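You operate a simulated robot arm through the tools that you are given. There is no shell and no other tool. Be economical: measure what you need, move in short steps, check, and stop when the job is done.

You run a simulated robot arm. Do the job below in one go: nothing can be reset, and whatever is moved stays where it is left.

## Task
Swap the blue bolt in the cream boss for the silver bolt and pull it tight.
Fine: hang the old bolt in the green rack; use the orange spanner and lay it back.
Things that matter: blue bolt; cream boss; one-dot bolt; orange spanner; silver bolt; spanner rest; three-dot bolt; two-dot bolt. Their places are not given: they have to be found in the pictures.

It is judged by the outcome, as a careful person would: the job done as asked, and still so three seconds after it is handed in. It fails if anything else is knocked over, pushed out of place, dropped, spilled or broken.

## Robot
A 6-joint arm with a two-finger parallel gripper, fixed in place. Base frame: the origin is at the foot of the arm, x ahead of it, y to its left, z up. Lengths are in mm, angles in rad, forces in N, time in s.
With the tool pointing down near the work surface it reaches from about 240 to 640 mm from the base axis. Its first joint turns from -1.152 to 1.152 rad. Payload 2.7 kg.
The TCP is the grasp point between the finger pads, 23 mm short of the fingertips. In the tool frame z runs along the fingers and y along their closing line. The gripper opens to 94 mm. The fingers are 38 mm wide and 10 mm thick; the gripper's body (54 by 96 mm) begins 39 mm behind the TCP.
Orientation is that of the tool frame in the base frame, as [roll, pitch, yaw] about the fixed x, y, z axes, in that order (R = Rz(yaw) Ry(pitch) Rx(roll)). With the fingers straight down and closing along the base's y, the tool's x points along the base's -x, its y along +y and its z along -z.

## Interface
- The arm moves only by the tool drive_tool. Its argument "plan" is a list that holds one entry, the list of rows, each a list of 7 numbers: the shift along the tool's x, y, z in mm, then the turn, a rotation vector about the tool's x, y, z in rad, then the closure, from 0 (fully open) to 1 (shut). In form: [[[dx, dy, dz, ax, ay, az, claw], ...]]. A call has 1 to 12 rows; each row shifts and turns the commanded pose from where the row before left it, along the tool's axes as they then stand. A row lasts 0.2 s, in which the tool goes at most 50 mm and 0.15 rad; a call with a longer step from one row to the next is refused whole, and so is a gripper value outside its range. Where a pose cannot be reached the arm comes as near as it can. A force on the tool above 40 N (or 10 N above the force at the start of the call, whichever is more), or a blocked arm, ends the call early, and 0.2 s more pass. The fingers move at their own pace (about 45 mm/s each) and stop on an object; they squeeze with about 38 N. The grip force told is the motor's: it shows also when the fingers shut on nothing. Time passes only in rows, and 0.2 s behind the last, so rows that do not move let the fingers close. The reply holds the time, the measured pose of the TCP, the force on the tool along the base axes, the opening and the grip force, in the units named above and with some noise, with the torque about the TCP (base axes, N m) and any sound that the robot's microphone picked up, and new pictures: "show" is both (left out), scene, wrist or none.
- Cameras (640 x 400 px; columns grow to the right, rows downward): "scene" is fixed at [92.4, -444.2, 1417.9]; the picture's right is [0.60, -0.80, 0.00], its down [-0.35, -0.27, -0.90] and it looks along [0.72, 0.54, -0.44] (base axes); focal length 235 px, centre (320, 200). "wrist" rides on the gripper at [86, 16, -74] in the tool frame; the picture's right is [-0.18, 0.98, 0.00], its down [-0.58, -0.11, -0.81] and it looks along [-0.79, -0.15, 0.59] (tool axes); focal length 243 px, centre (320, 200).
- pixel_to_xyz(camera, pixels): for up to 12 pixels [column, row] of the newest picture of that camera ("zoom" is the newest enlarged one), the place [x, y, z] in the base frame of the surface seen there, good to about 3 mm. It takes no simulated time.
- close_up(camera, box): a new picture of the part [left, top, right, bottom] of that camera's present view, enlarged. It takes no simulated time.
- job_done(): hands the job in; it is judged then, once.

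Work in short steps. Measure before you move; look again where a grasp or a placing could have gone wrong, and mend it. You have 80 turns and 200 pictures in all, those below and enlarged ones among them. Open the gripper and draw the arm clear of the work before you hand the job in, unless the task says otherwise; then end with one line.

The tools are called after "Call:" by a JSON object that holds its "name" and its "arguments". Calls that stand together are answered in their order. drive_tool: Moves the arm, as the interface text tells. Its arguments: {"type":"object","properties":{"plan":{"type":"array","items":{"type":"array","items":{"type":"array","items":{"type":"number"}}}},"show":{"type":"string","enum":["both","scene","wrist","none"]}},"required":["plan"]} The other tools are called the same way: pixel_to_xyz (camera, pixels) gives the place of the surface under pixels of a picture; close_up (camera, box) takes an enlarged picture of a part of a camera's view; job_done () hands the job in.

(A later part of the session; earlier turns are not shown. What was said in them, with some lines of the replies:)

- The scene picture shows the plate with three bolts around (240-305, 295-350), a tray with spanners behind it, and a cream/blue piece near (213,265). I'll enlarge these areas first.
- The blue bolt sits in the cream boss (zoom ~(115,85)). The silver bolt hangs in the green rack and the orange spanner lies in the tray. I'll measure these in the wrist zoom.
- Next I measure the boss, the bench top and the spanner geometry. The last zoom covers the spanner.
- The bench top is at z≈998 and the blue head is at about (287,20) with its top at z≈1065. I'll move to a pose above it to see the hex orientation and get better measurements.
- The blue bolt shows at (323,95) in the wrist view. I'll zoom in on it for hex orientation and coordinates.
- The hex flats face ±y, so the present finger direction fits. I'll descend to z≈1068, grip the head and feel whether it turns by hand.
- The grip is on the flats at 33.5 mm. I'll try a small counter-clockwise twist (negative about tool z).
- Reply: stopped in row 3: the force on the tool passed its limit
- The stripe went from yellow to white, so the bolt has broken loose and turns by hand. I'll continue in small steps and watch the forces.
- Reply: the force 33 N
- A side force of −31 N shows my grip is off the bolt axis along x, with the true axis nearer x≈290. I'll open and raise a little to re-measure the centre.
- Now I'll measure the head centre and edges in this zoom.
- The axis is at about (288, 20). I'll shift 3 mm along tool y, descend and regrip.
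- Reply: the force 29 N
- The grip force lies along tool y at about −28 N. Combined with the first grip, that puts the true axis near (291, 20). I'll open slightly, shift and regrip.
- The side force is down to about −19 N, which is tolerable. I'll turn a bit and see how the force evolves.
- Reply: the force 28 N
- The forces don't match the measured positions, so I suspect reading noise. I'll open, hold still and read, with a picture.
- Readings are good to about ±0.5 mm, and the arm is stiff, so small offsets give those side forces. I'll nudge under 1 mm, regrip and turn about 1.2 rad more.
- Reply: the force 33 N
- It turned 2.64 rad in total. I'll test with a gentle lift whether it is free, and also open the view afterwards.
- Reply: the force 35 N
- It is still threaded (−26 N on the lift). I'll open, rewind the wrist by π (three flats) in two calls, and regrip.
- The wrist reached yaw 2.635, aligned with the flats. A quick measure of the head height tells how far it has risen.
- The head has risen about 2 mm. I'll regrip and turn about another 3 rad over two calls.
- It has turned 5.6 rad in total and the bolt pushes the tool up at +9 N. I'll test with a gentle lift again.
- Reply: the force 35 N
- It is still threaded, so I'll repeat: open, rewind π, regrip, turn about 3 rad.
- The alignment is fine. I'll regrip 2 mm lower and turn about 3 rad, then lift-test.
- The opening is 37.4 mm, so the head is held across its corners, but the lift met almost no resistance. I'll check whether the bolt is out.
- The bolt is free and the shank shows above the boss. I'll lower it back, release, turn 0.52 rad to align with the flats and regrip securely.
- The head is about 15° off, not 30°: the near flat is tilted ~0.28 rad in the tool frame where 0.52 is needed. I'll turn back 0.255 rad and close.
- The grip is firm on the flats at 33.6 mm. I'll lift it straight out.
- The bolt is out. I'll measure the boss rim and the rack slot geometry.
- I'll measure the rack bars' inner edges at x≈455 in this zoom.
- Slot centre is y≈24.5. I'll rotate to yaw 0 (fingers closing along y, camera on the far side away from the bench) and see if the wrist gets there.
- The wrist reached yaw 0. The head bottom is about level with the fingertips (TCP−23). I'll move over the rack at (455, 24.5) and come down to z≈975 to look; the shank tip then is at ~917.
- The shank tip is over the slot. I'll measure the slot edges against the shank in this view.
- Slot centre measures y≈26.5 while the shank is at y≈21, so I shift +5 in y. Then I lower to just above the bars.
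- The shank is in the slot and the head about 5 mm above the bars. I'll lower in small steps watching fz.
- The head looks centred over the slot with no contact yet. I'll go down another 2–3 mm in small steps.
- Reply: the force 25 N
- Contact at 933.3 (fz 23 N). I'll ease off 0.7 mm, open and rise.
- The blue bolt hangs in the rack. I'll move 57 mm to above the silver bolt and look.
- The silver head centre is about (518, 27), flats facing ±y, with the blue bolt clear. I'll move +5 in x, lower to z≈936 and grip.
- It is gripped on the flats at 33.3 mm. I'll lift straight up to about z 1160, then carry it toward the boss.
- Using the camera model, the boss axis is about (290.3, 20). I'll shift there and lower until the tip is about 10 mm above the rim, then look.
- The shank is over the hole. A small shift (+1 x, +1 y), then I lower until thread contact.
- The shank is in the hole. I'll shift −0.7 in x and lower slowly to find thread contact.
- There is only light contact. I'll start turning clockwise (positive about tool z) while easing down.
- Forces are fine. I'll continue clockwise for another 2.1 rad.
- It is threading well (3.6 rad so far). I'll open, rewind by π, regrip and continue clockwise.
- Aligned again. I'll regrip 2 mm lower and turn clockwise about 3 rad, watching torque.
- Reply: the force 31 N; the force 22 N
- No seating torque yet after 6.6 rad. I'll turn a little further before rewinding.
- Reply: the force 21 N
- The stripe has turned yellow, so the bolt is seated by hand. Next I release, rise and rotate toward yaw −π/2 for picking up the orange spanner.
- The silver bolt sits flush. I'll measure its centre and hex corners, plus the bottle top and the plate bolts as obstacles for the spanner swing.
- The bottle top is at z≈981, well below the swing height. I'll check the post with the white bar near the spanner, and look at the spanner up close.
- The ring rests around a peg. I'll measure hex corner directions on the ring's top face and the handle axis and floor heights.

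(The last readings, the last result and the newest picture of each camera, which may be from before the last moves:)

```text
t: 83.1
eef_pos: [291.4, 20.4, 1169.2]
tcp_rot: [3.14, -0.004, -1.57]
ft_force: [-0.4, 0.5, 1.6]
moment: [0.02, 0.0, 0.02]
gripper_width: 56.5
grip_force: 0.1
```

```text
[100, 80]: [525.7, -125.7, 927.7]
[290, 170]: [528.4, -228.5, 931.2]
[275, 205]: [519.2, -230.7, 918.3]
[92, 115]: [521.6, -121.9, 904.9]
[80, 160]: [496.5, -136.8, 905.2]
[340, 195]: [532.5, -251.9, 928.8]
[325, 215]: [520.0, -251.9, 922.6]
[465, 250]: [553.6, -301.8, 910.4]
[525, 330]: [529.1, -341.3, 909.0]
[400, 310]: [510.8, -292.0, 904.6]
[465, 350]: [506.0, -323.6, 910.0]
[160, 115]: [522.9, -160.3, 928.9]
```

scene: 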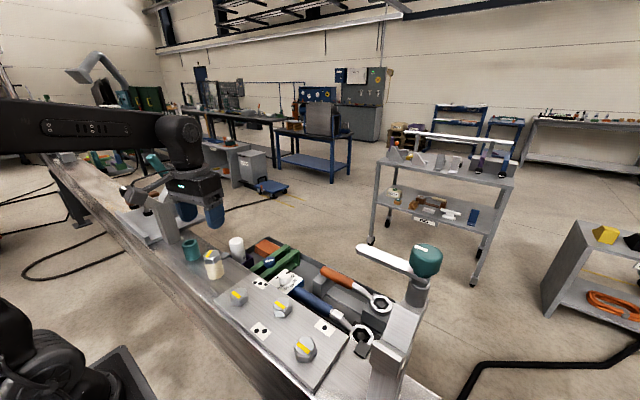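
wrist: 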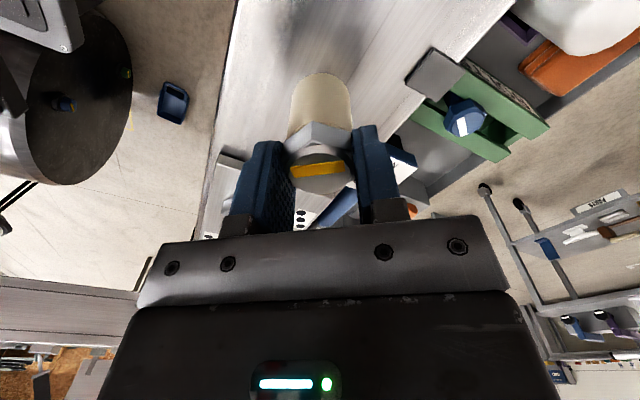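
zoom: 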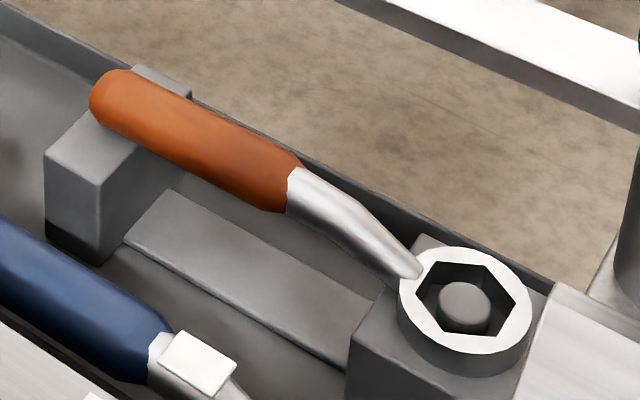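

Ring centre is (528,−314) with flat normals along the handle; handle axis x≈525, top z 931, bottom 905. The bolt's flat normals are at 37.5°+60k, so handle angles of 37.5° or −22.5° fit. I'll move above the handle at (525,−183), x first to avoid the post.

Call:
{"name": "drive_tool", "arguments": {"plan": [[[0, -46, 0, 0, 0, 0, 0.4], [0, -47, 0, 0, 0, 0, 0.4], [0, -47, 0, 0, 0, 0, 0.4], [0, -47, 0, 0, 0, 0, 0.4], [0, -46, 0, 0, 0, 0, 0.4], [40, 0, 0, 0, 0, 0, 0.4], [41, 0, 0, 0, 0, 0, 0.4], [41, 0, 0, 0, 0, 0, 0.4], [41, 0, 0, 0, 0, 0, 0.4], [40, 0, 0, 0, 0, 0, 0.4], [0, 0, 40, 0, 0, 0, 0.4], [0, 0, 40, 0, 0, 0, 0.4]]], "show": "none"}}

Call:
{"name": "drive_tool", "arguments": {"plan": [[[0, 0, 40, 0, 0, 0, 0.4], [0, 0, 40, 0, 0, 0, 0.4], [0, 0, 35, 0, 0, 0, 0.4], [0, 0, 0, 0, 0, 0, 0.4]]]}}

Call:
{"name": "close_up", "arguments": {"camera": "scene", "box": [290, 225, 410, 320]}}

```text
t: 85.7
eef_pos: [524.3, -179.5, 1087.3]
tcp_rot: [3.14, -0.004, -1.569]
ft_force: [-0.7, -1.1, -0.8]
moment: [0.02, 0.02, -0.04]
gripper_width: 56.1
grip_force: 0.1
```

```text
t: 86.7
eef_pos: [524.3, -181.5, 975.5]
tcp_rot: [3.14, -0.006, -1.571]
ft_force: [-0.7, 0.5, 0.0]
moment: [0.0, 0.01, -0.01]
gripper_width: 56.2
grip_force: 0.0
```

scene: 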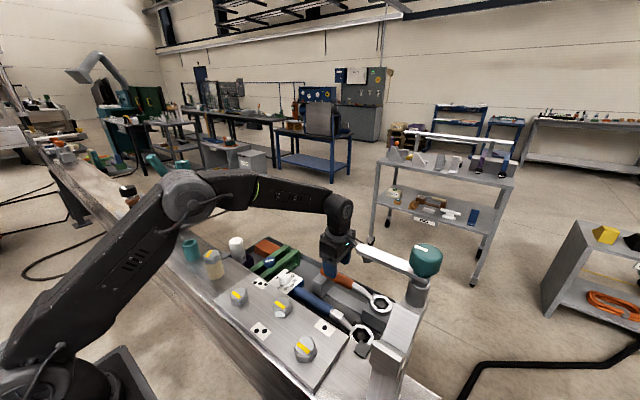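
wrist: 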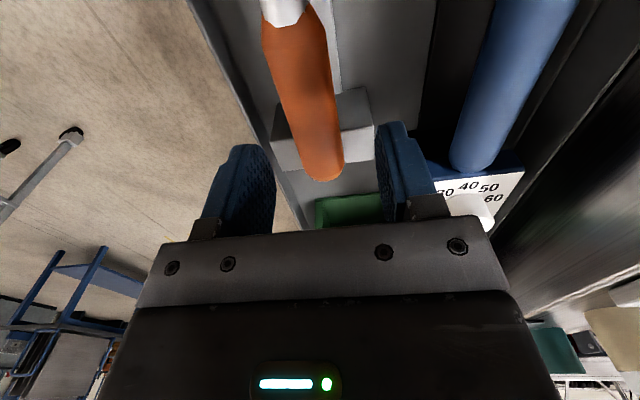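

```text
4.21 times, centred on (350, 272) of scene
```

zoom: 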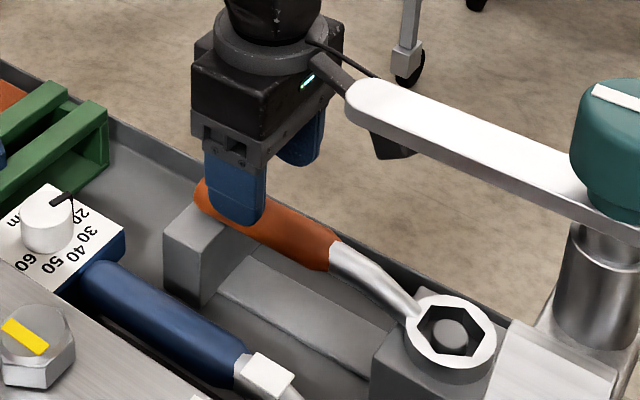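

The handle lies between the fingers. I'll check its axis in the wrist view and the block edge.

Call:
{"name": "pixel_to_xyz", "arguments": {"camera": "wrist", "pixels": [[275, 50], [320, 40], [298, 50], [310, 100], [285, 110], [335, 100], [322, 150], [300, 160], [342, 150], [345, 97], [360, 120], [300, 130]]}}

```text
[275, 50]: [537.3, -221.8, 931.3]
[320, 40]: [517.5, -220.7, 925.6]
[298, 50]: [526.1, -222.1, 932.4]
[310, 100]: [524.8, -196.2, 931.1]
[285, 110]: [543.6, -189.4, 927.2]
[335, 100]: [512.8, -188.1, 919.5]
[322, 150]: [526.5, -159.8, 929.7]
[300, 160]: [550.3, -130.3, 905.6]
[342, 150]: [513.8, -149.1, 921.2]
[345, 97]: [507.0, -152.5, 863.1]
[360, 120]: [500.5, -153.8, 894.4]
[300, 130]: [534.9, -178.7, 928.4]
```

The handle axis is x≈526 and the block edge y≈−153. I shift +2 in x, descend to z≈919 and grip.

Call:
{"name": "drive_tool", "arguments": {"plan": [[[0, -2, 15, 0, 0, 0, 0.35], [0, 0, 20, 0, 0, 0, 0.35], [0, 0, 15, 0, 0, 0, 0.35], [0, 0, 6, 0, 0, 0, 0.35], [0, 0, 0, 0, 0, 0, 0.9], [0, 0, 0, 0, 0, 0, 0.9], [0, 0, 0, 0, 0, 0, 0.9], [0, 0, 0, 0, 0, 0, 0.9]]], "show": "wrist"}}

```text
t: 88.5
eef_pos: [524.3, -182.5, 919.6]
tcp_rot: [3.14, -0.006, -1.569]
ft_force: [0.3, -0.3, 0.0]
moment: [-0.11, -0.01, 0.04]
gripper_width: 30.0
grip_force: 37.9
```

wrist: 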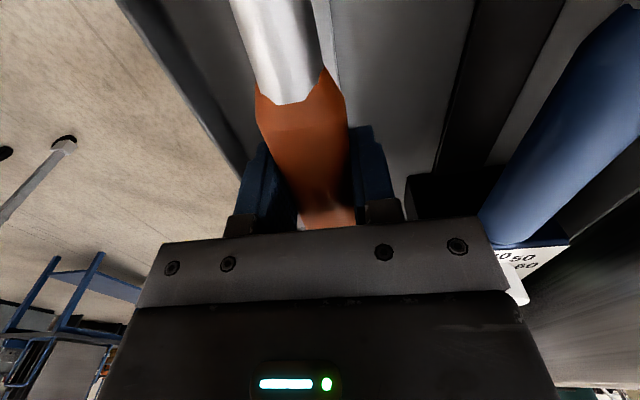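

The handle is gripped at 30 mm opening with no side force. I'll lift straight up about 50 mm off the peg and look.

Call:
{"name": "drive_tool", "arguments": {"plan": [[[0, 0, -4, 0, 0, 0, 0.95], [0, 0, -8, 0, 0, 0, 0.95], [0, 0, -15, 0, 0, 0, 0.95], [0, 0, -25, 0, 0, 0, 0.95], [0, 0, 0, 0, 0, 0, 0.95]]]}}

Call:
{"name": "close_up", "arguments": {"camera": "scene", "box": [290, 225, 410, 320]}}

```text
t: 89.7
eef_pos: [526.4, -184.1, 970.6]
tcp_rot: [3.139, -0.005, -1.571]
ft_force: [-0.4, -0.4, -2.4]
moment: [0.08, 0.0, 0.0]
gripper_width: 30.0
grip_force: 38.0
```

scene: 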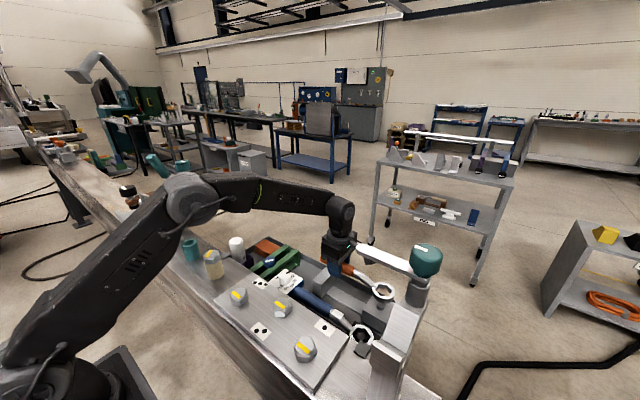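
wrist: 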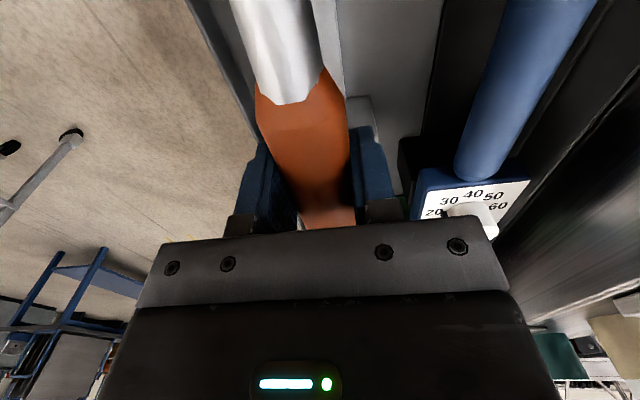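

```text
4.21 times, centred on (350, 272) of scene
```

zoom: 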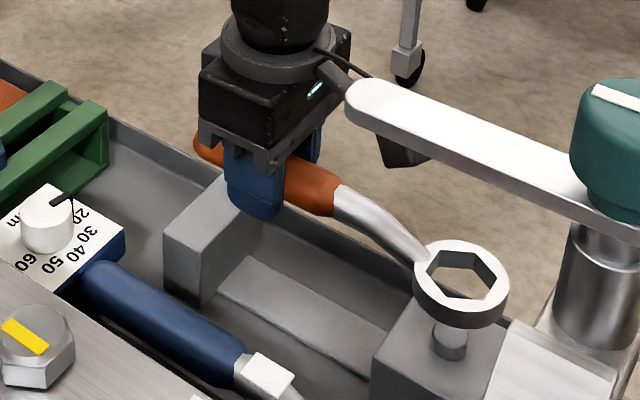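

The spanner is off its peg and level. I'll measure the ring relative to the TCP.

Call:
{"name": "pixel_to_xyz", "arguments": {"camera": "zoom", "pixels": [[435, 252], [470, 249], [501, 270], [492, 302], [447, 303], [420, 280], [462, 325], [425, 300], [450, 330], [430, 255]]}}

```text
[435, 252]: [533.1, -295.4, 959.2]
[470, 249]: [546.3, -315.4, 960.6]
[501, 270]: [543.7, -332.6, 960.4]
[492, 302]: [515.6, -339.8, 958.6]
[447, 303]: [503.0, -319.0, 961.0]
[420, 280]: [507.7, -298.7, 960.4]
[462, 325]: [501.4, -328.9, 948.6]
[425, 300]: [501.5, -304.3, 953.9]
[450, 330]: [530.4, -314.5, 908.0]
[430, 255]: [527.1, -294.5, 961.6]
```

The ring centre is ~132 mm along tool x, its top 10.6 mm below the TCP. I'll rise to ~1170, move +y to about 100 (away from the post), then turn.

Call:
{"name": "drive_tool", "arguments": {"plan": [[[0, 0, -40, 0, 0, 0, 0.95], [0, 0, -40, 0, 0, 0, 0.95], [0, 0, -40, 0, 0, 0, 0.95], [0, 0, -40, 0, 0, 0, 0.95], [-20, 0, -40, 0, 0, 0, 0.95], [-40, 0, 0, 0, 0, 0, 0.95], [-40, 0, 0, 0, 0, 0, 0.95], [-40, 0, 0, 0, 0, 0, 0.95], [-40, 0, 0, 0, 0, 0, 0.95], [-40, 0, 0, 0, 0, 0, 0.95], [-40, 0, 0, 0, 0, 0, 0.95], [-24, 0, 0, 0, 0, 0, 0.95]]], "show": "none"}}

Call:
{"name": "drive_tool", "arguments": {"plan": [[[0, 0, 0, 0, 0, 0.131, 0.95], [0, 0, 0, 0, 0, 0.131, 0.95], [0, 0, 0, 0, 0, 0.131, 0.95], [0, 0, 0, 0, 0, 0.131, 0.95], [0, 0, 0, 0, 0, 0.131, 0.95], [0, 0, 0, 0, 0, 0.131, 0.95], [0, 0, 0, 0, 0, 0.131, 0.95], [0, 0, 0, 0, 0, 0, 0.95]]]}}

```text
t: 92.3
eef_pos: [526.2, 103.6, 1166.5]
tcp_rot: [3.138, -0.007, -1.572]
ft_force: [-0.3, -0.4, -1.5]
moment: [0.1, 0.03, 0.01]
gripper_width: 30.0
grip_force: 38.5
```

```text
t: 94.1
eef_pos: [525.5, 102.7, 1169.0]
tcp_rot: [-3.14, -0.004, -2.492]
ft_force: [0.1, 0.3, -3.2]
moment: [0.05, -0.07, 0.0]
gripper_width: 30.0
grip_force: 37.6
```

scene: 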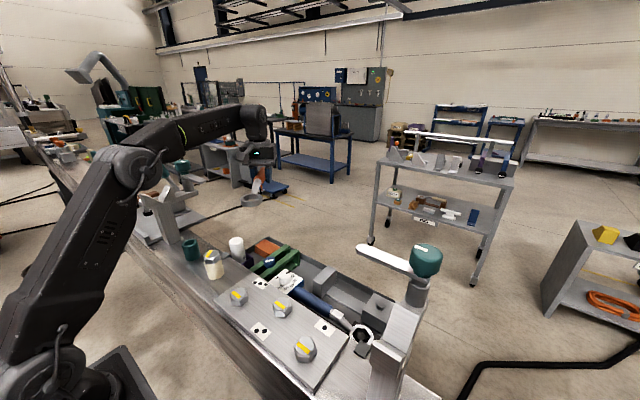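
wrist: 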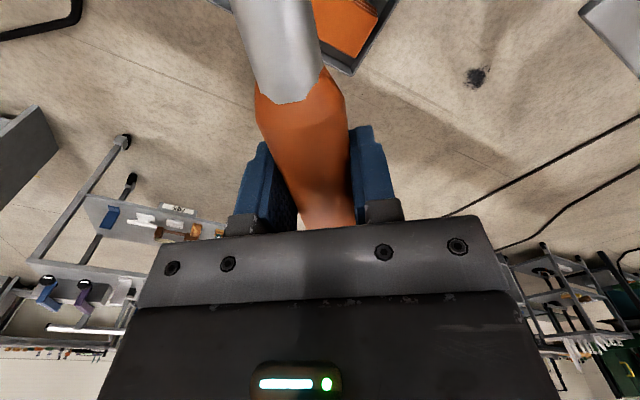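

Now I translate to place the ring over the bolt and lower to ~20 mm above it, then look.

Call:
{"name": "drive_tool", "arguments": {"plan": [[[26.4, 19.2, 0, 0, 0, 0, 0.95], [26.4, 19.2, 0, 0, 0, 0, 0.95], [26.4, 19.2, 0, 0, 0, 0, 0.95], [26.3, 19.1, 0, 0, 0, 0, 0.95], [0, 0, 20, 0, 0, 0, 0.95], [0, 0, 20, 0, 0, 0, 0.95], [0, 0, 14, 0, 0, 0, 0.95], [0, 0, 0, 0, 0, 0, 0.95]]], "show": "scene"}}

Call:
{"name": "close_up", "arguments": {"camera": "scene", "box": [180, 210, 270, 280]}}

```text
t: 95.9
eef_pos: [397.2, 102.0, 1114.6]
tcp_rot: [-3.141, -0.005, -2.489]
ft_force: [1.1, -0.7, -3.0]
moment: [0.04, -0.06, -0.01]
gripper_width: 29.9
grip_force: 38.3
```

scene: 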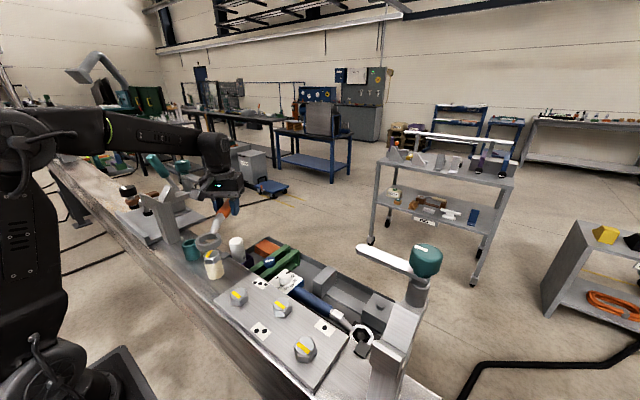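

```text
5.71 times, centred on (225, 245) of scene
```

zoom: 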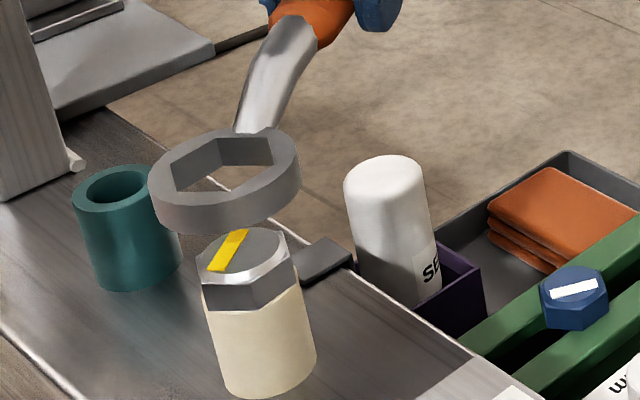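

The ring is above and apparently a bit toward +y/−x of the bolt. I'll measure both in this view.

Call:
{"name": "pixel_to_xyz", "arguments": {"camera": "zoom", "pixels": [[152, 170], [297, 155], [160, 200], [235, 205], [285, 180], [180, 150], [270, 132], [205, 255], [248, 228], [287, 238], [262, 300], [245, 250]]}}

```text
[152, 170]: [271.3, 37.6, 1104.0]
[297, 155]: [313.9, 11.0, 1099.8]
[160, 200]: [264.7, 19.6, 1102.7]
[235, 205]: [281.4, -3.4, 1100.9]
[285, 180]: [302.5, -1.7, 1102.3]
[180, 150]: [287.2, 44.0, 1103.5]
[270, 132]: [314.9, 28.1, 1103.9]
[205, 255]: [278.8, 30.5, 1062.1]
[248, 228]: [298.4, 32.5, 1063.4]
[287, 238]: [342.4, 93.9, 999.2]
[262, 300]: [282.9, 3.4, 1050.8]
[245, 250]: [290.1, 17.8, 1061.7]
```

The estimates agree within ~2 mm; I shift 1.9 mm along tool x and lower to just above the bolt top, then look closely.

Call:
{"name": "drive_tool", "arguments": {"plan": [[[1.9, 0, 10, 0, 0, 0, 0.95], [0, 0, 9, 0, 0, 0, 0.95], [0, 0, 0, 0, 0, 0, 0.95]]], "show": "none"}}

Call:
{"name": "close_up", "arguments": {"camera": "scene", "box": [190, 225, 240, 275]}}

```text
t: 96.7
eef_pos: [396.4, 99.5, 1097.4]
tcp_rot: [-3.139, -0.003, -2.488]
ft_force: [0.3, -0.8, -2.9]
moment: [0.05, -0.09, 0.01]
gripper_width: 29.8
grip_force: 37.6
```

```text
8.00 times, centred on (215, 250) of scene
```

zoom: 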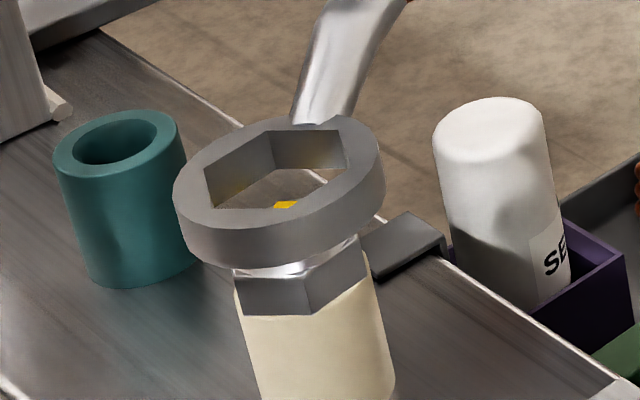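

Comparing projected and observed corners, the ring is within ~1 mm of the bolt axis. I shift 0.7 mm along tool y and lower gently onto the head.

Call:
{"name": "drive_tool", "arguments": {"plan": [[[0, 0.7, 3, 0, 0, 0, 0.95], [0, 0, 2, 0, 0, 0, 0.95], [0, 0, 2, 0, 0, 0, 0.95], [0, 0, 2, 0, 0, 0, 0.95]]], "show": "none"}}

Call:
{"name": "close_up", "arguments": {"camera": "scene", "box": [190, 225, 240, 275]}}

```text
t: 97.7
eef_pos: [394.5, 98.4, 1087.1]
tcp_rot: [-3.14, -0.005, -2.489]
ft_force: [0.5, 0.3, -2.9]
moment: [0.05, -0.08, 0.03]
gripper_width: 29.9
grip_force: 38.0
```

```text
8.00 times, centred on (215, 250) of scene
```

zoom: 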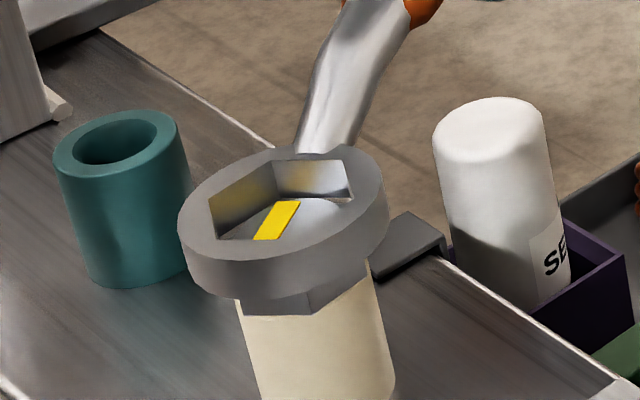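

The ring is slipping over the head with no contact force. I'll lower further in small steps.

Call:
{"name": "drive_tool", "arguments": {"plan": [[[0, 0, 2, 0, 0, 0, 0.95], [0, 0, 2, 0, 0, 0, 0.95], [0, 0, 2, 0, 0, 0, 0.95], [0, 0, 2, 0, 0, 0, 0.95]]], "show": "none"}}

Call:
{"name": "close_up", "arguments": {"camera": "scene", "box": [190, 225, 240, 275]}}

```text
t: 98.7
eef_pos: [394.1, 99.0, 1079.3]
tcp_rot: [-3.14, -0.002, -2.488]
ft_force: [2.8, 5.3, 6.2]
moment: [-0.41, 0.72, -0.33]
gripper_width: 29.8
grip_force: 37.6
```

```text
8.00 times, centred on (215, 250) of scene
```

zoom: 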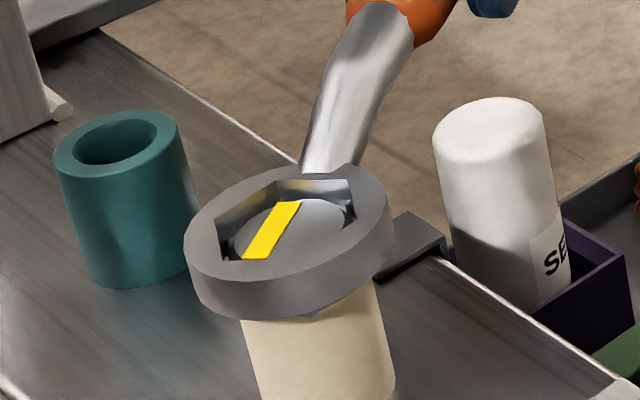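

The ring sits on the head with ~11 mm overlap and matching flats. I'll swing clockwise about the bolt (arc radius 132 mm) and watch the force.

Call:
{"name": "drive_tool", "arguments": {"plan": [[[0.3, -7.9, 0, 0, 0, 0.06, 0.95], [0.3, -7.9, 0, 0, 0, 0.06, 0.95], [0.3, -7.9, 0, 0, 0, 0.06, 0.95]]], "show": "scene"}}

Call:
{"name": "close_up", "arguments": {"camera": "scene", "box": [190, 225, 240, 275]}}

```text
t: 99.5
eef_pos: [408.0, 77.3, 1080.3]
tcp_rot: [-3.139, -0.005, -2.672]
ft_force: [3.0, 13.8, 0.9]
moment: [0.18, 0.26, -1.33]
gripper_width: 30.1
grip_force: 38.0
```

scene: 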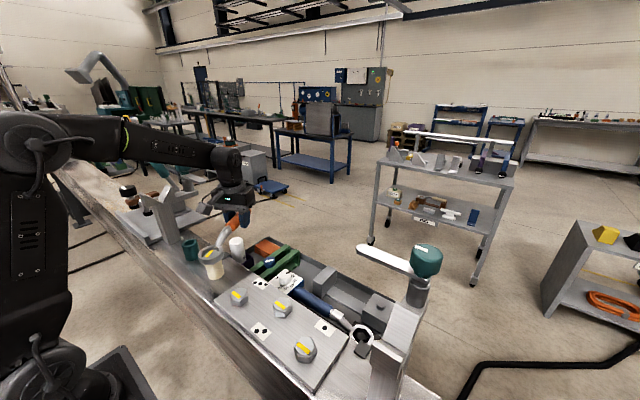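

```text
8.00 times, centred on (215, 250) of scene
```

zoom: 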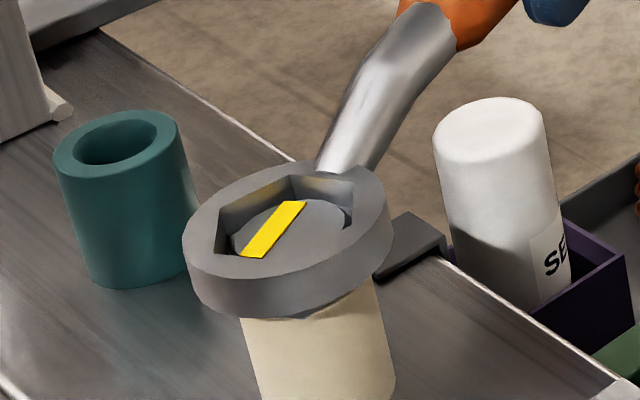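

The torque is building (about 14 N, −1.3 N·m at the grip) and the stripe is starting to move. I continue the swing.

Call:
{"name": "drive_tool", "arguments": {"plan": [[[0.3, -7.9, 0, 0, 0, 0.06, 0.95], [0.3, -7.9, 0, 0, 0, 0.06, 0.95], [0.3, -7.9, 0, 0, 0, 0.06, 0.95], [0.3, -7.9, 0, 0, 0, 0.06, 0.95]]], "show": "none"}}

Call:
{"name": "close_up", "arguments": {"camera": "scene", "box": [190, 225, 240, 275]}}

```text
t: 100.5
eef_pos: [416.9, 49.2, 1081.8]
tcp_rot: [-3.137, -0.001, -2.913]
ft_force: [10.1, 12.9, 9.6]
moment: [-0.02, 1.1, -1.2]
gripper_width: 29.9
grip_force: 38.4
```

```text
8.00 times, centred on (215, 250) of scene
```

zoom: 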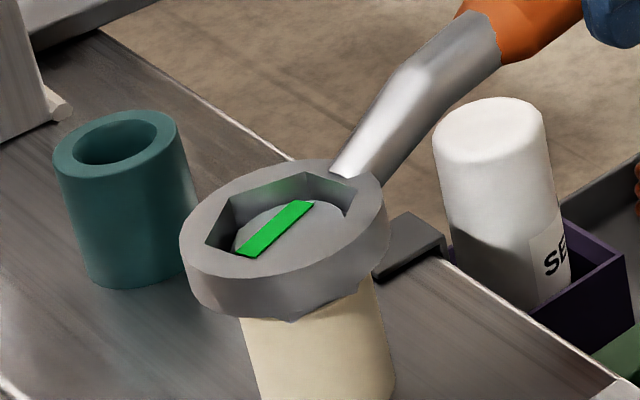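

The stripe turned green, so the bolt is tight. I ease the swing back slightly to relieve the flats, then lift the ring off.

Call:
{"name": "drive_tool", "arguments": {"plan": [[[0.1, 5.2, 0, 0, 0, -0.04, 0.95], [0, 0, 0, 0, 0, 0, 0.95]]], "show": "none"}}

Call:
{"name": "drive_tool", "arguments": {"plan": [[[0, 0, -3, 0, 0, 0, 0.95], [0, 0, -4, 0, 0, 0, 0.95], [0, 0, -5, 0, 0, 0, 0.95], [0, 0, -8, 0, 0, 0, 0.95], [0, 0, -15, 0, 0, 0, 0.95], [0, 0, 0, 0, 0, 0, 0.95]]], "show": "scene"}}

Call:
{"name": "close_up", "arguments": {"camera": "scene", "box": [180, 210, 270, 280]}}

```text
t: 101.1
eef_pos: [415.7, 52.5, 1080.9]
tcp_rot: [-3.138, -0.003, -2.87]
ft_force: [10.9, 12.7, 7.2]
moment: [0.02, 0.77, -1.1]
gripper_width: 30.1
grip_force: 38.8
```

```text
t: 102.5
eef_pos: [416.5, 52.5, 1113.9]
tcp_rot: [-3.136, -0.003, -2.87]
ft_force: [0.8, -0.4, -3.4]
moment: [0.01, -0.07, 0.0]
gripper_width: 30.0
grip_force: 38.3
```

scene: 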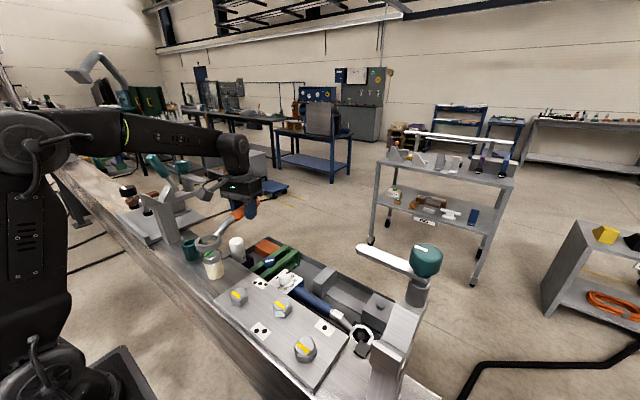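

```text
5.71 times, centred on (225, 245) of scene
```

zoom: 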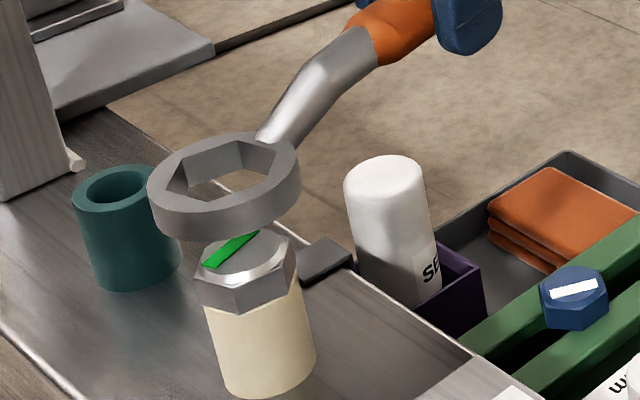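

The ring is off and the bolt reads green. I retrace: rise, move +x, and rotate to yaw −π/2.

Call:
{"name": "drive_tool", "arguments": {"plan": [[[0, 0, -27, 0, 0, 0, 0.95], [0, 0, -27, 0, 0, 0, 0.95], [-39.6, 5.6, 0, 0, 0, 0, 0.95], [-39.6, 5.6, 0, 0, 0, 0, 0.95], [-39.6, 5.6, 0, 0, 0, 0, 0.95], [0, 0, 0, 0, 0, -0.1443, 0.95], [0, 0, 0, 0, 0, -0.1443, 0.95], [0, 0, 0, 0, 0, -0.1443, 0.95], [0, 0, 0, 0, 0, -0.1443, 0.95], [0, 0, 0, 0, 0, -0.1443, 0.95], [0, 0, 0, 0, 0, -0.1443, 0.95], [0, 0, 0, 0, 0, -0.1443, 0.95]]], "show": "none"}}

Call:
{"name": "drive_tool", "arguments": {"plan": [[[0, 0, 0, 0, 0, -0.1443, 0.95], [0, 0, 0, 0, 0, -0.1443, 0.95], [0, 0, 0, 0, 0, 0, 0.95]]]}}

```text
t: 105.1
eef_pos: [524.9, 101.5, 1168.7]
tcp_rot: [3.14, -0.007, -1.856]
ft_force: [-0.6, -0.1, -2.8]
moment: [0.06, -0.02, -0.03]
gripper_width: 30.1
grip_force: 37.7
```

```text
t: 105.9
eef_pos: [526.1, 102.4, 1166.8]
tcp_rot: [3.139, -0.007, -1.568]
ft_force: [-0.5, 0.1, -2.8]
moment: [0.04, 0.03, 0.02]
gripper_width: 29.9
grip_force: 38.4
```

scene: 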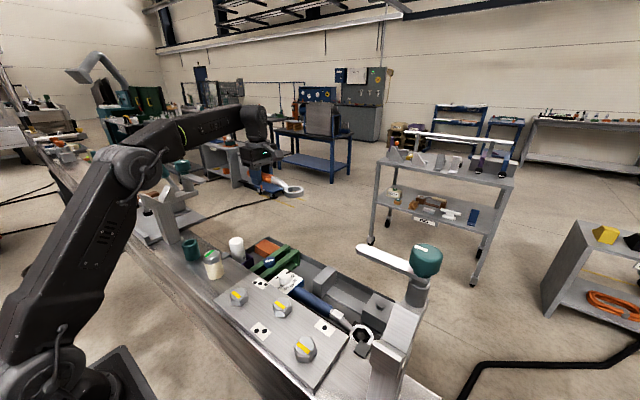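
wrist: 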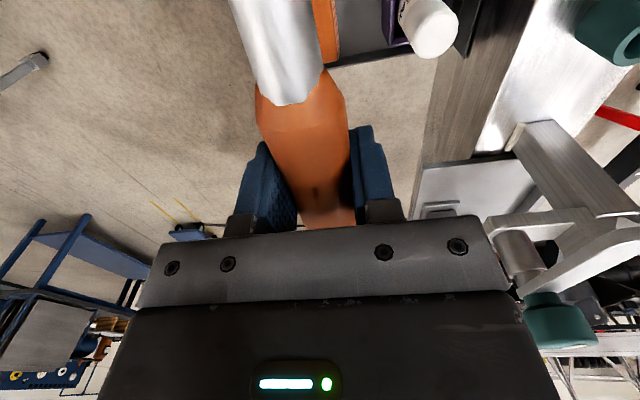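

No slip in the grip (the handle view is identical). I go back over the rest and lower to z≈971.

Call:
{"name": "drive_tool", "arguments": {"plan": [[[40, 0, 0, 0, 0, 0, 0.95], [41, 0, 0, 0, 0, 0, 0.95], [41, 0, 0, 0, 0, 0, 0.95], [41, 0, 0, 0, 0, 0, 0.95], [41, 0, 0, 0, 0, 0, 0.95], [41, 0, 0, 0, 0, 0, 0.95], [40, 0, 0, 0, 0, 0, 0.95], [0, 0, 45, 0, 0, 0, 0.95], [0, 0, 45, 0, 0, 0, 0.95], [0, 0, 45, 0, 0, 0, 0.95], [0, 0, 45, 0, 0, 0, 0.95], [0, 0, 15, 0, 0, 0, 0.95]]], "show": "none"}}

Call:
{"name": "drive_tool", "arguments": {"plan": [[[0, 0, 0, 0, 0, 0, 0.95]]], "show": "none"}}

Call:
{"name": "close_up", "arguments": {"camera": "scene", "box": [290, 225, 410, 320]}}

```text
t: 108.5
eef_pos: [527.5, -187.6, 974.7]
tcp_rot: [3.14, -0.005, -1.568]
ft_force: [-0.2, 0.7, -2.2]
moment: [0.1, 0.02, 0.0]
gripper_width: 29.9
grip_force: 37.9
```

```text
t: 108.9
eef_pos: [527.3, -187.8, 974.6]
tcp_rot: [3.139, -0.005, -1.572]
ft_force: [-0.4, 0.1, -3.3]
moment: [0.12, 0.02, -0.01]
gripper_width: 29.8
grip_force: 38.2
```

```text
4.21 times, centred on (350, 272) of scene
```

zoom: 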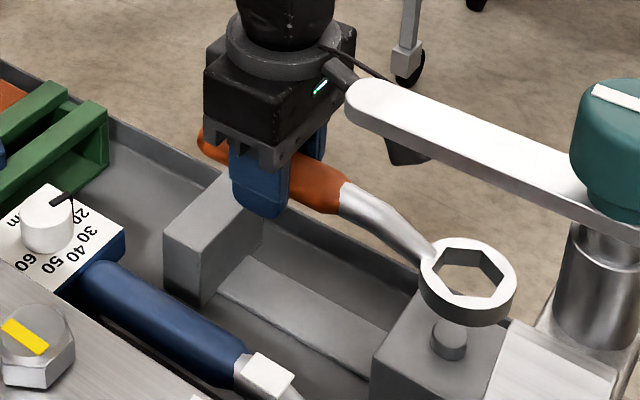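

I'm 4 mm too far in −y compared to the pick-up pose. I correct (+4.2 y, −1 x) and lower to about 10 mm above the rest to check.

Call:
{"name": "drive_tool", "arguments": {"plan": [[[-4.2, 1, 15, 0, 0, 0, 0.95], [0, 0, 20, 0, 0, 0, 0.95], [0, 0, 8, 0, 0, 0, 0.95], [0, 0, 0, 0, 0, 0, 0.95]]], "show": "wrist"}}

Call:
{"name": "close_up", "arguments": {"camera": "scene", "box": [315, 255, 400, 320]}}

```text
t: 109.9
eef_pos: [525.2, -182.4, 931.6]
tcp_rot: [3.139, -0.005, -1.57]
ft_force: [-0.4, 0.2, -2.2]
moment: [0.12, 0.03, -0.04]
gripper_width: 29.8
grip_force: 38.5
```

wrist: 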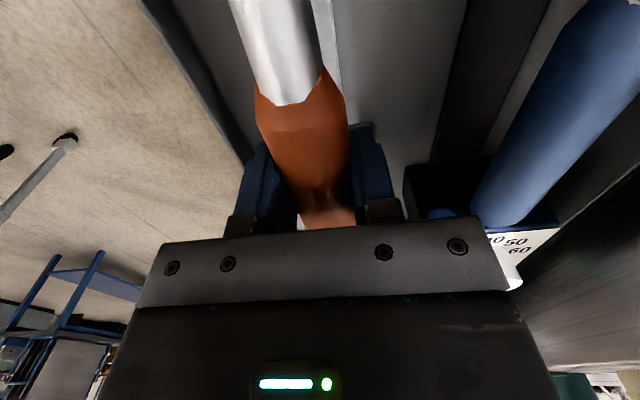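

```text
6.15 times, centred on (358, 288) of scene
```

zoom: 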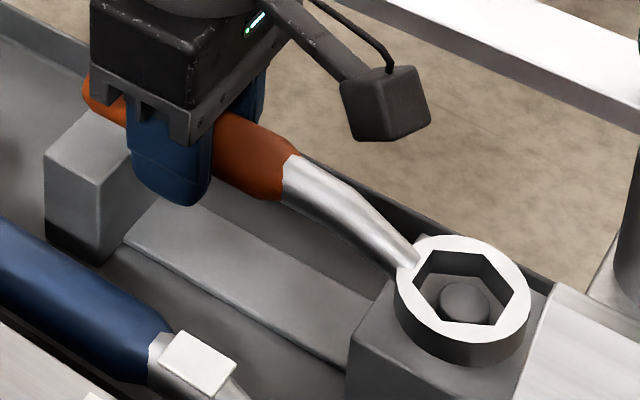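

The peg shows through the hex opening. I lower gently the last 12 mm.

Call:
{"name": "drive_tool", "arguments": {"plan": [[[0, 0, 5, 0, 0, 0, 0.95], [0, 0, 4, 0, 0, 0, 0.95], [0, 0, 1.5, 0, 0, 0, 0.95], [0, 0, 0, 0, 0, 0, 0.95]]], "show": "none"}}

Call:
{"name": "drive_tool", "arguments": {"plan": [[[0, 0, 1, 0, 0, 0, 0.95], [0, 0, 0, 0, 0, 0, 0.95]]], "show": "none"}}

Call:
{"name": "close_up", "arguments": {"camera": "scene", "box": [315, 255, 400, 320]}}

```text
t: 110.9
eef_pos: [524.8, -180.1, 921.6]
tcp_rot: [3.139, -0.006, -1.569]
ft_force: [0.6, 0.3, -2.9]
moment: [0.04, 0.0, 0.01]
gripper_width: 29.8
grip_force: 38.1
```

```text
t: 111.5
eef_pos: [524.1, -180.2, 918.9]
tcp_rot: [3.139, -0.007, -1.569]
ft_force: [-0.7, -0.4, -3.0]
moment: [0.06, 0.0, 0.0]
gripper_width: 30.0
grip_force: 38.3
```

```text
6.15 times, centred on (358, 288) of scene
```

zoom: 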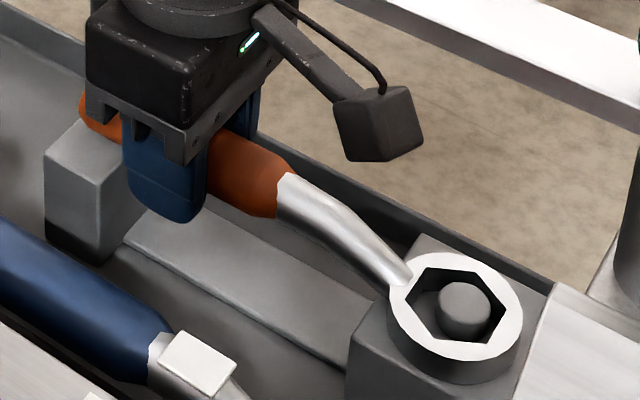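

No contact yet and the ring looks slightly displaced relative to the original. I'll measure it directly.

Call:
{"name": "pixel_to_xyz", "arguments": {"camera": "zoom", "pixels": [[425, 266], [482, 268], [513, 310], [484, 346], [427, 340], [400, 297], [465, 302], [270, 170], [235, 160], [470, 375]]}}

```text
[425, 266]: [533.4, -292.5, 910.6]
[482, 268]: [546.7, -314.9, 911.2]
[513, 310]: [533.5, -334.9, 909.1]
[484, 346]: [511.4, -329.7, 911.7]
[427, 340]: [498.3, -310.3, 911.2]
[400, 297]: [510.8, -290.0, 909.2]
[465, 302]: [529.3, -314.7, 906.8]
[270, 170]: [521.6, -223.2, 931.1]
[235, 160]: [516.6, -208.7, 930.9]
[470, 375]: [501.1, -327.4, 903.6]
```

The ring centre is at (522.4,−312) versus the original (528.3,−314.5), so I shift +5 in x and −2 in y at slight height and lower again.

Call:
{"name": "drive_tool", "arguments": {"plan": [[[0, 0, -2, 0, 0, 0, 0.95], [2, -5, 0, 0, 0, 0, 0.95], [0, 0, 1.5, 0, 0, 0, 0.95], [0, 0, 0, 0, 0, 0, 0.95]]], "show": "none"}}

Call:
{"name": "close_up", "arguments": {"camera": "scene", "box": [315, 255, 400, 320]}}

Call:
{"name": "pixel_to_xyz", "arguments": {"camera": "zoom", "pixels": [[436, 259], [488, 263], [521, 303], [494, 338], [438, 333], [411, 291], [280, 165], [245, 195]]}}

```text
t: 112.5
eef_pos: [529.4, -183.9, 920.1]
tcp_rot: [3.139, -0.005, -1.568]
ft_force: [1.0, 0.7, -2.2]
moment: [0.08, -0.04, -0.02]
gripper_width: 30.1
grip_force: 38.4
```

```text
6.15 times, centred on (358, 288) of scene
```

zoom: 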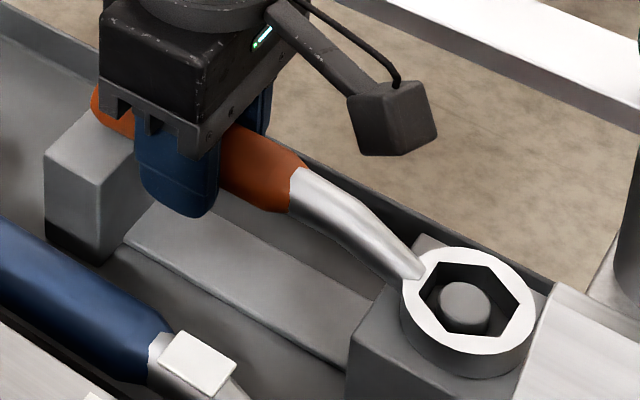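

```text
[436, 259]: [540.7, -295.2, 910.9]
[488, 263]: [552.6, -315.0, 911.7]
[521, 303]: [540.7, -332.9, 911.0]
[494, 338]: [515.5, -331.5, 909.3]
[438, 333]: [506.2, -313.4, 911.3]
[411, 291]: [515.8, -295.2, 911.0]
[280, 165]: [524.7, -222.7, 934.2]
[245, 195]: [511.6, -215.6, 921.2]
```

Now the ring matches its original picture position almost exactly (pixels 400–535 vs 398–532), about 1 mm high. I lower to contact in small steps.

Call:
{"name": "drive_tool", "arguments": {"plan": [[[-0.3, 0.7, 0.8, 0, 0, 0, 0.95], [0, 0, 0, 0, 0, 0, 0.95]]], "show": "none"}}

Call:
{"name": "drive_tool", "arguments": {"plan": [[[0, 0, 0.7, 0, 0, 0, 0.95], [0, 0, 0, 0, 0, 0, 0.95]]], "show": "none"}}

Call:
{"name": "drive_tool", "arguments": {"plan": [[[0, 0, 0.5, 0, 0, 0, 0.95], [0, 0, 0, 0, 0, 0, 0.95]]], "show": "none"}}

```text
t: 113.1
eef_pos: [528.0, -182.8, 918.3]
tcp_rot: [3.141, -0.005, -1.569]
ft_force: [-0.6, 0.7, -2.4]
moment: [0.09, 0.01, -0.02]
gripper_width: 29.7
grip_force: 37.9
```

```text
t: 113.7
eef_pos: [527.7, -181.9, 918.9]
tcp_rot: [3.142, -0.006, -1.57]
ft_force: [0.0, -1.1, -0.5]
moment: [0.11, 0.04, 0.04]
gripper_width: 29.7
grip_force: 37.9
```

```text
t: 114.3
eef_pos: [529.4, -183.6, 919.3]
tcp_rot: [3.14, -0.005, -1.568]
ft_force: [-2.2, 1.6, 5.9]
moment: [0.17, 0.05, 0.0]
gripper_width: 29.7
grip_force: 38.2
```

The weight is taken up (fz +6 N), so the spanner rests. I open and rise straight up.

Call:
{"name": "drive_tool", "arguments": {"plan": [[[0, 0, 0, 0, 0, 0, 0.6], [0, 0, 0, 0, 0, 0, 0.5], [0, 0, 0, 0, 0, 0, 0.4], [0, 0, 0, 0, 0, 0, 0.4], [0, 0, -20, 0, 0, 0, 0.4], [0, 0, -40, 0, 0, 0, 0.4], [0, 0, -45, 0, 0, 0, 0.4], [0, 0, -45, 0, 0, 0, 0.4], [0, 0, -45, 0, 0, 0, 0.4], [0, 0, -45, 0, 0, 0, 0.4], [0, 0, 0, 0, 0, 0, 0]]]}}

Call:
{"name": "close_up", "arguments": {"camera": "scene", "box": [315, 255, 400, 320]}}

Call:
{"name": "close_up", "arguments": {"camera": "scene", "box": [180, 220, 310, 310]}}

```text
t: 116.7
eef_pos: [530.1, -182.7, 1160.0]
tcp_rot: [3.137, -0.005, -1.568]
ft_force: [-0.6, -0.1, 0.6]
moment: [0.0, -0.04, 0.0]
gripper_width: 91.5
grip_force: 0.1
```

scene: 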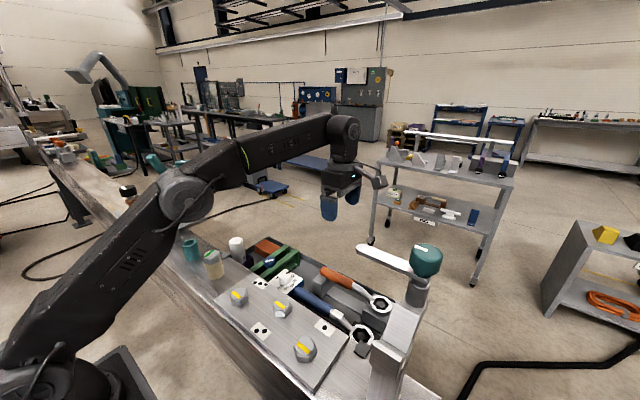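
wrist: 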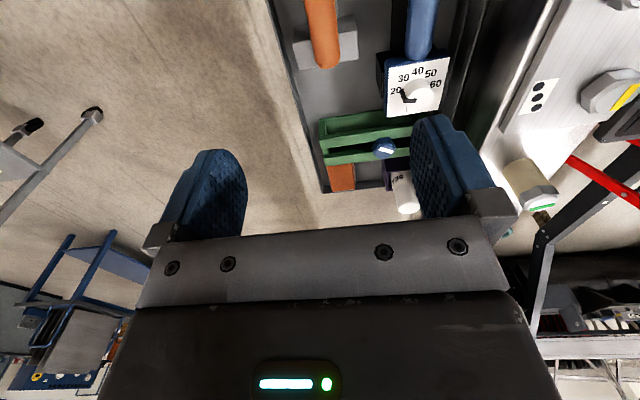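

```text
6.15 times, centred on (358, 288) of scene
```

zoom: 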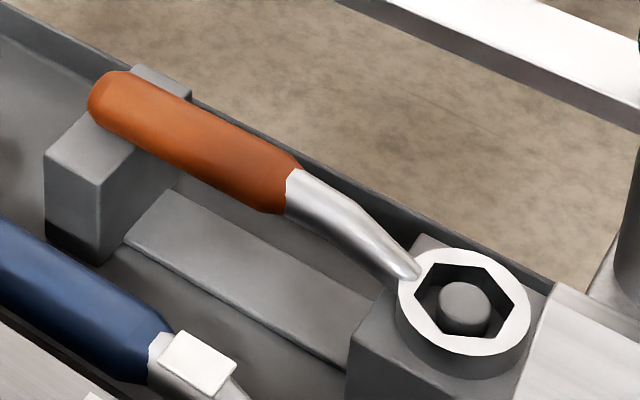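

```text
4.44 times, centred on (245, 265) of scene
```

zoom: 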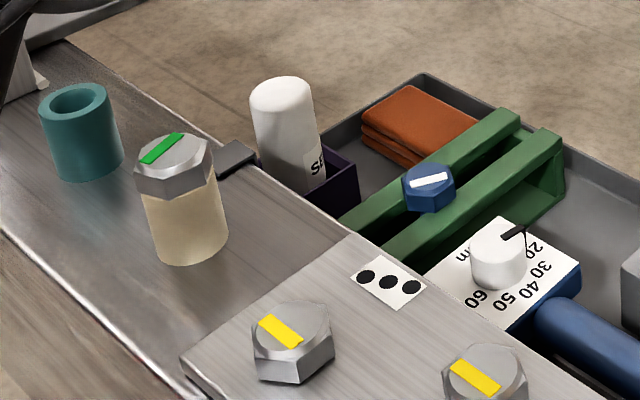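

The pictures show everything as asked: the silver bolt green in the boss, the blue bolt hanging in the rack, the spanner on its rest, and the arm clear with the gripper open. I hand the job in.

Call:
{"name": "job_done", "arguments": {}}

```text
The job is handed in.
```

The silver bolt is in the cream boss and pulled tight with the orange spanner (its stripe turned green), the blue bolt hangs in the green rack, and the spanner is back on its rest.
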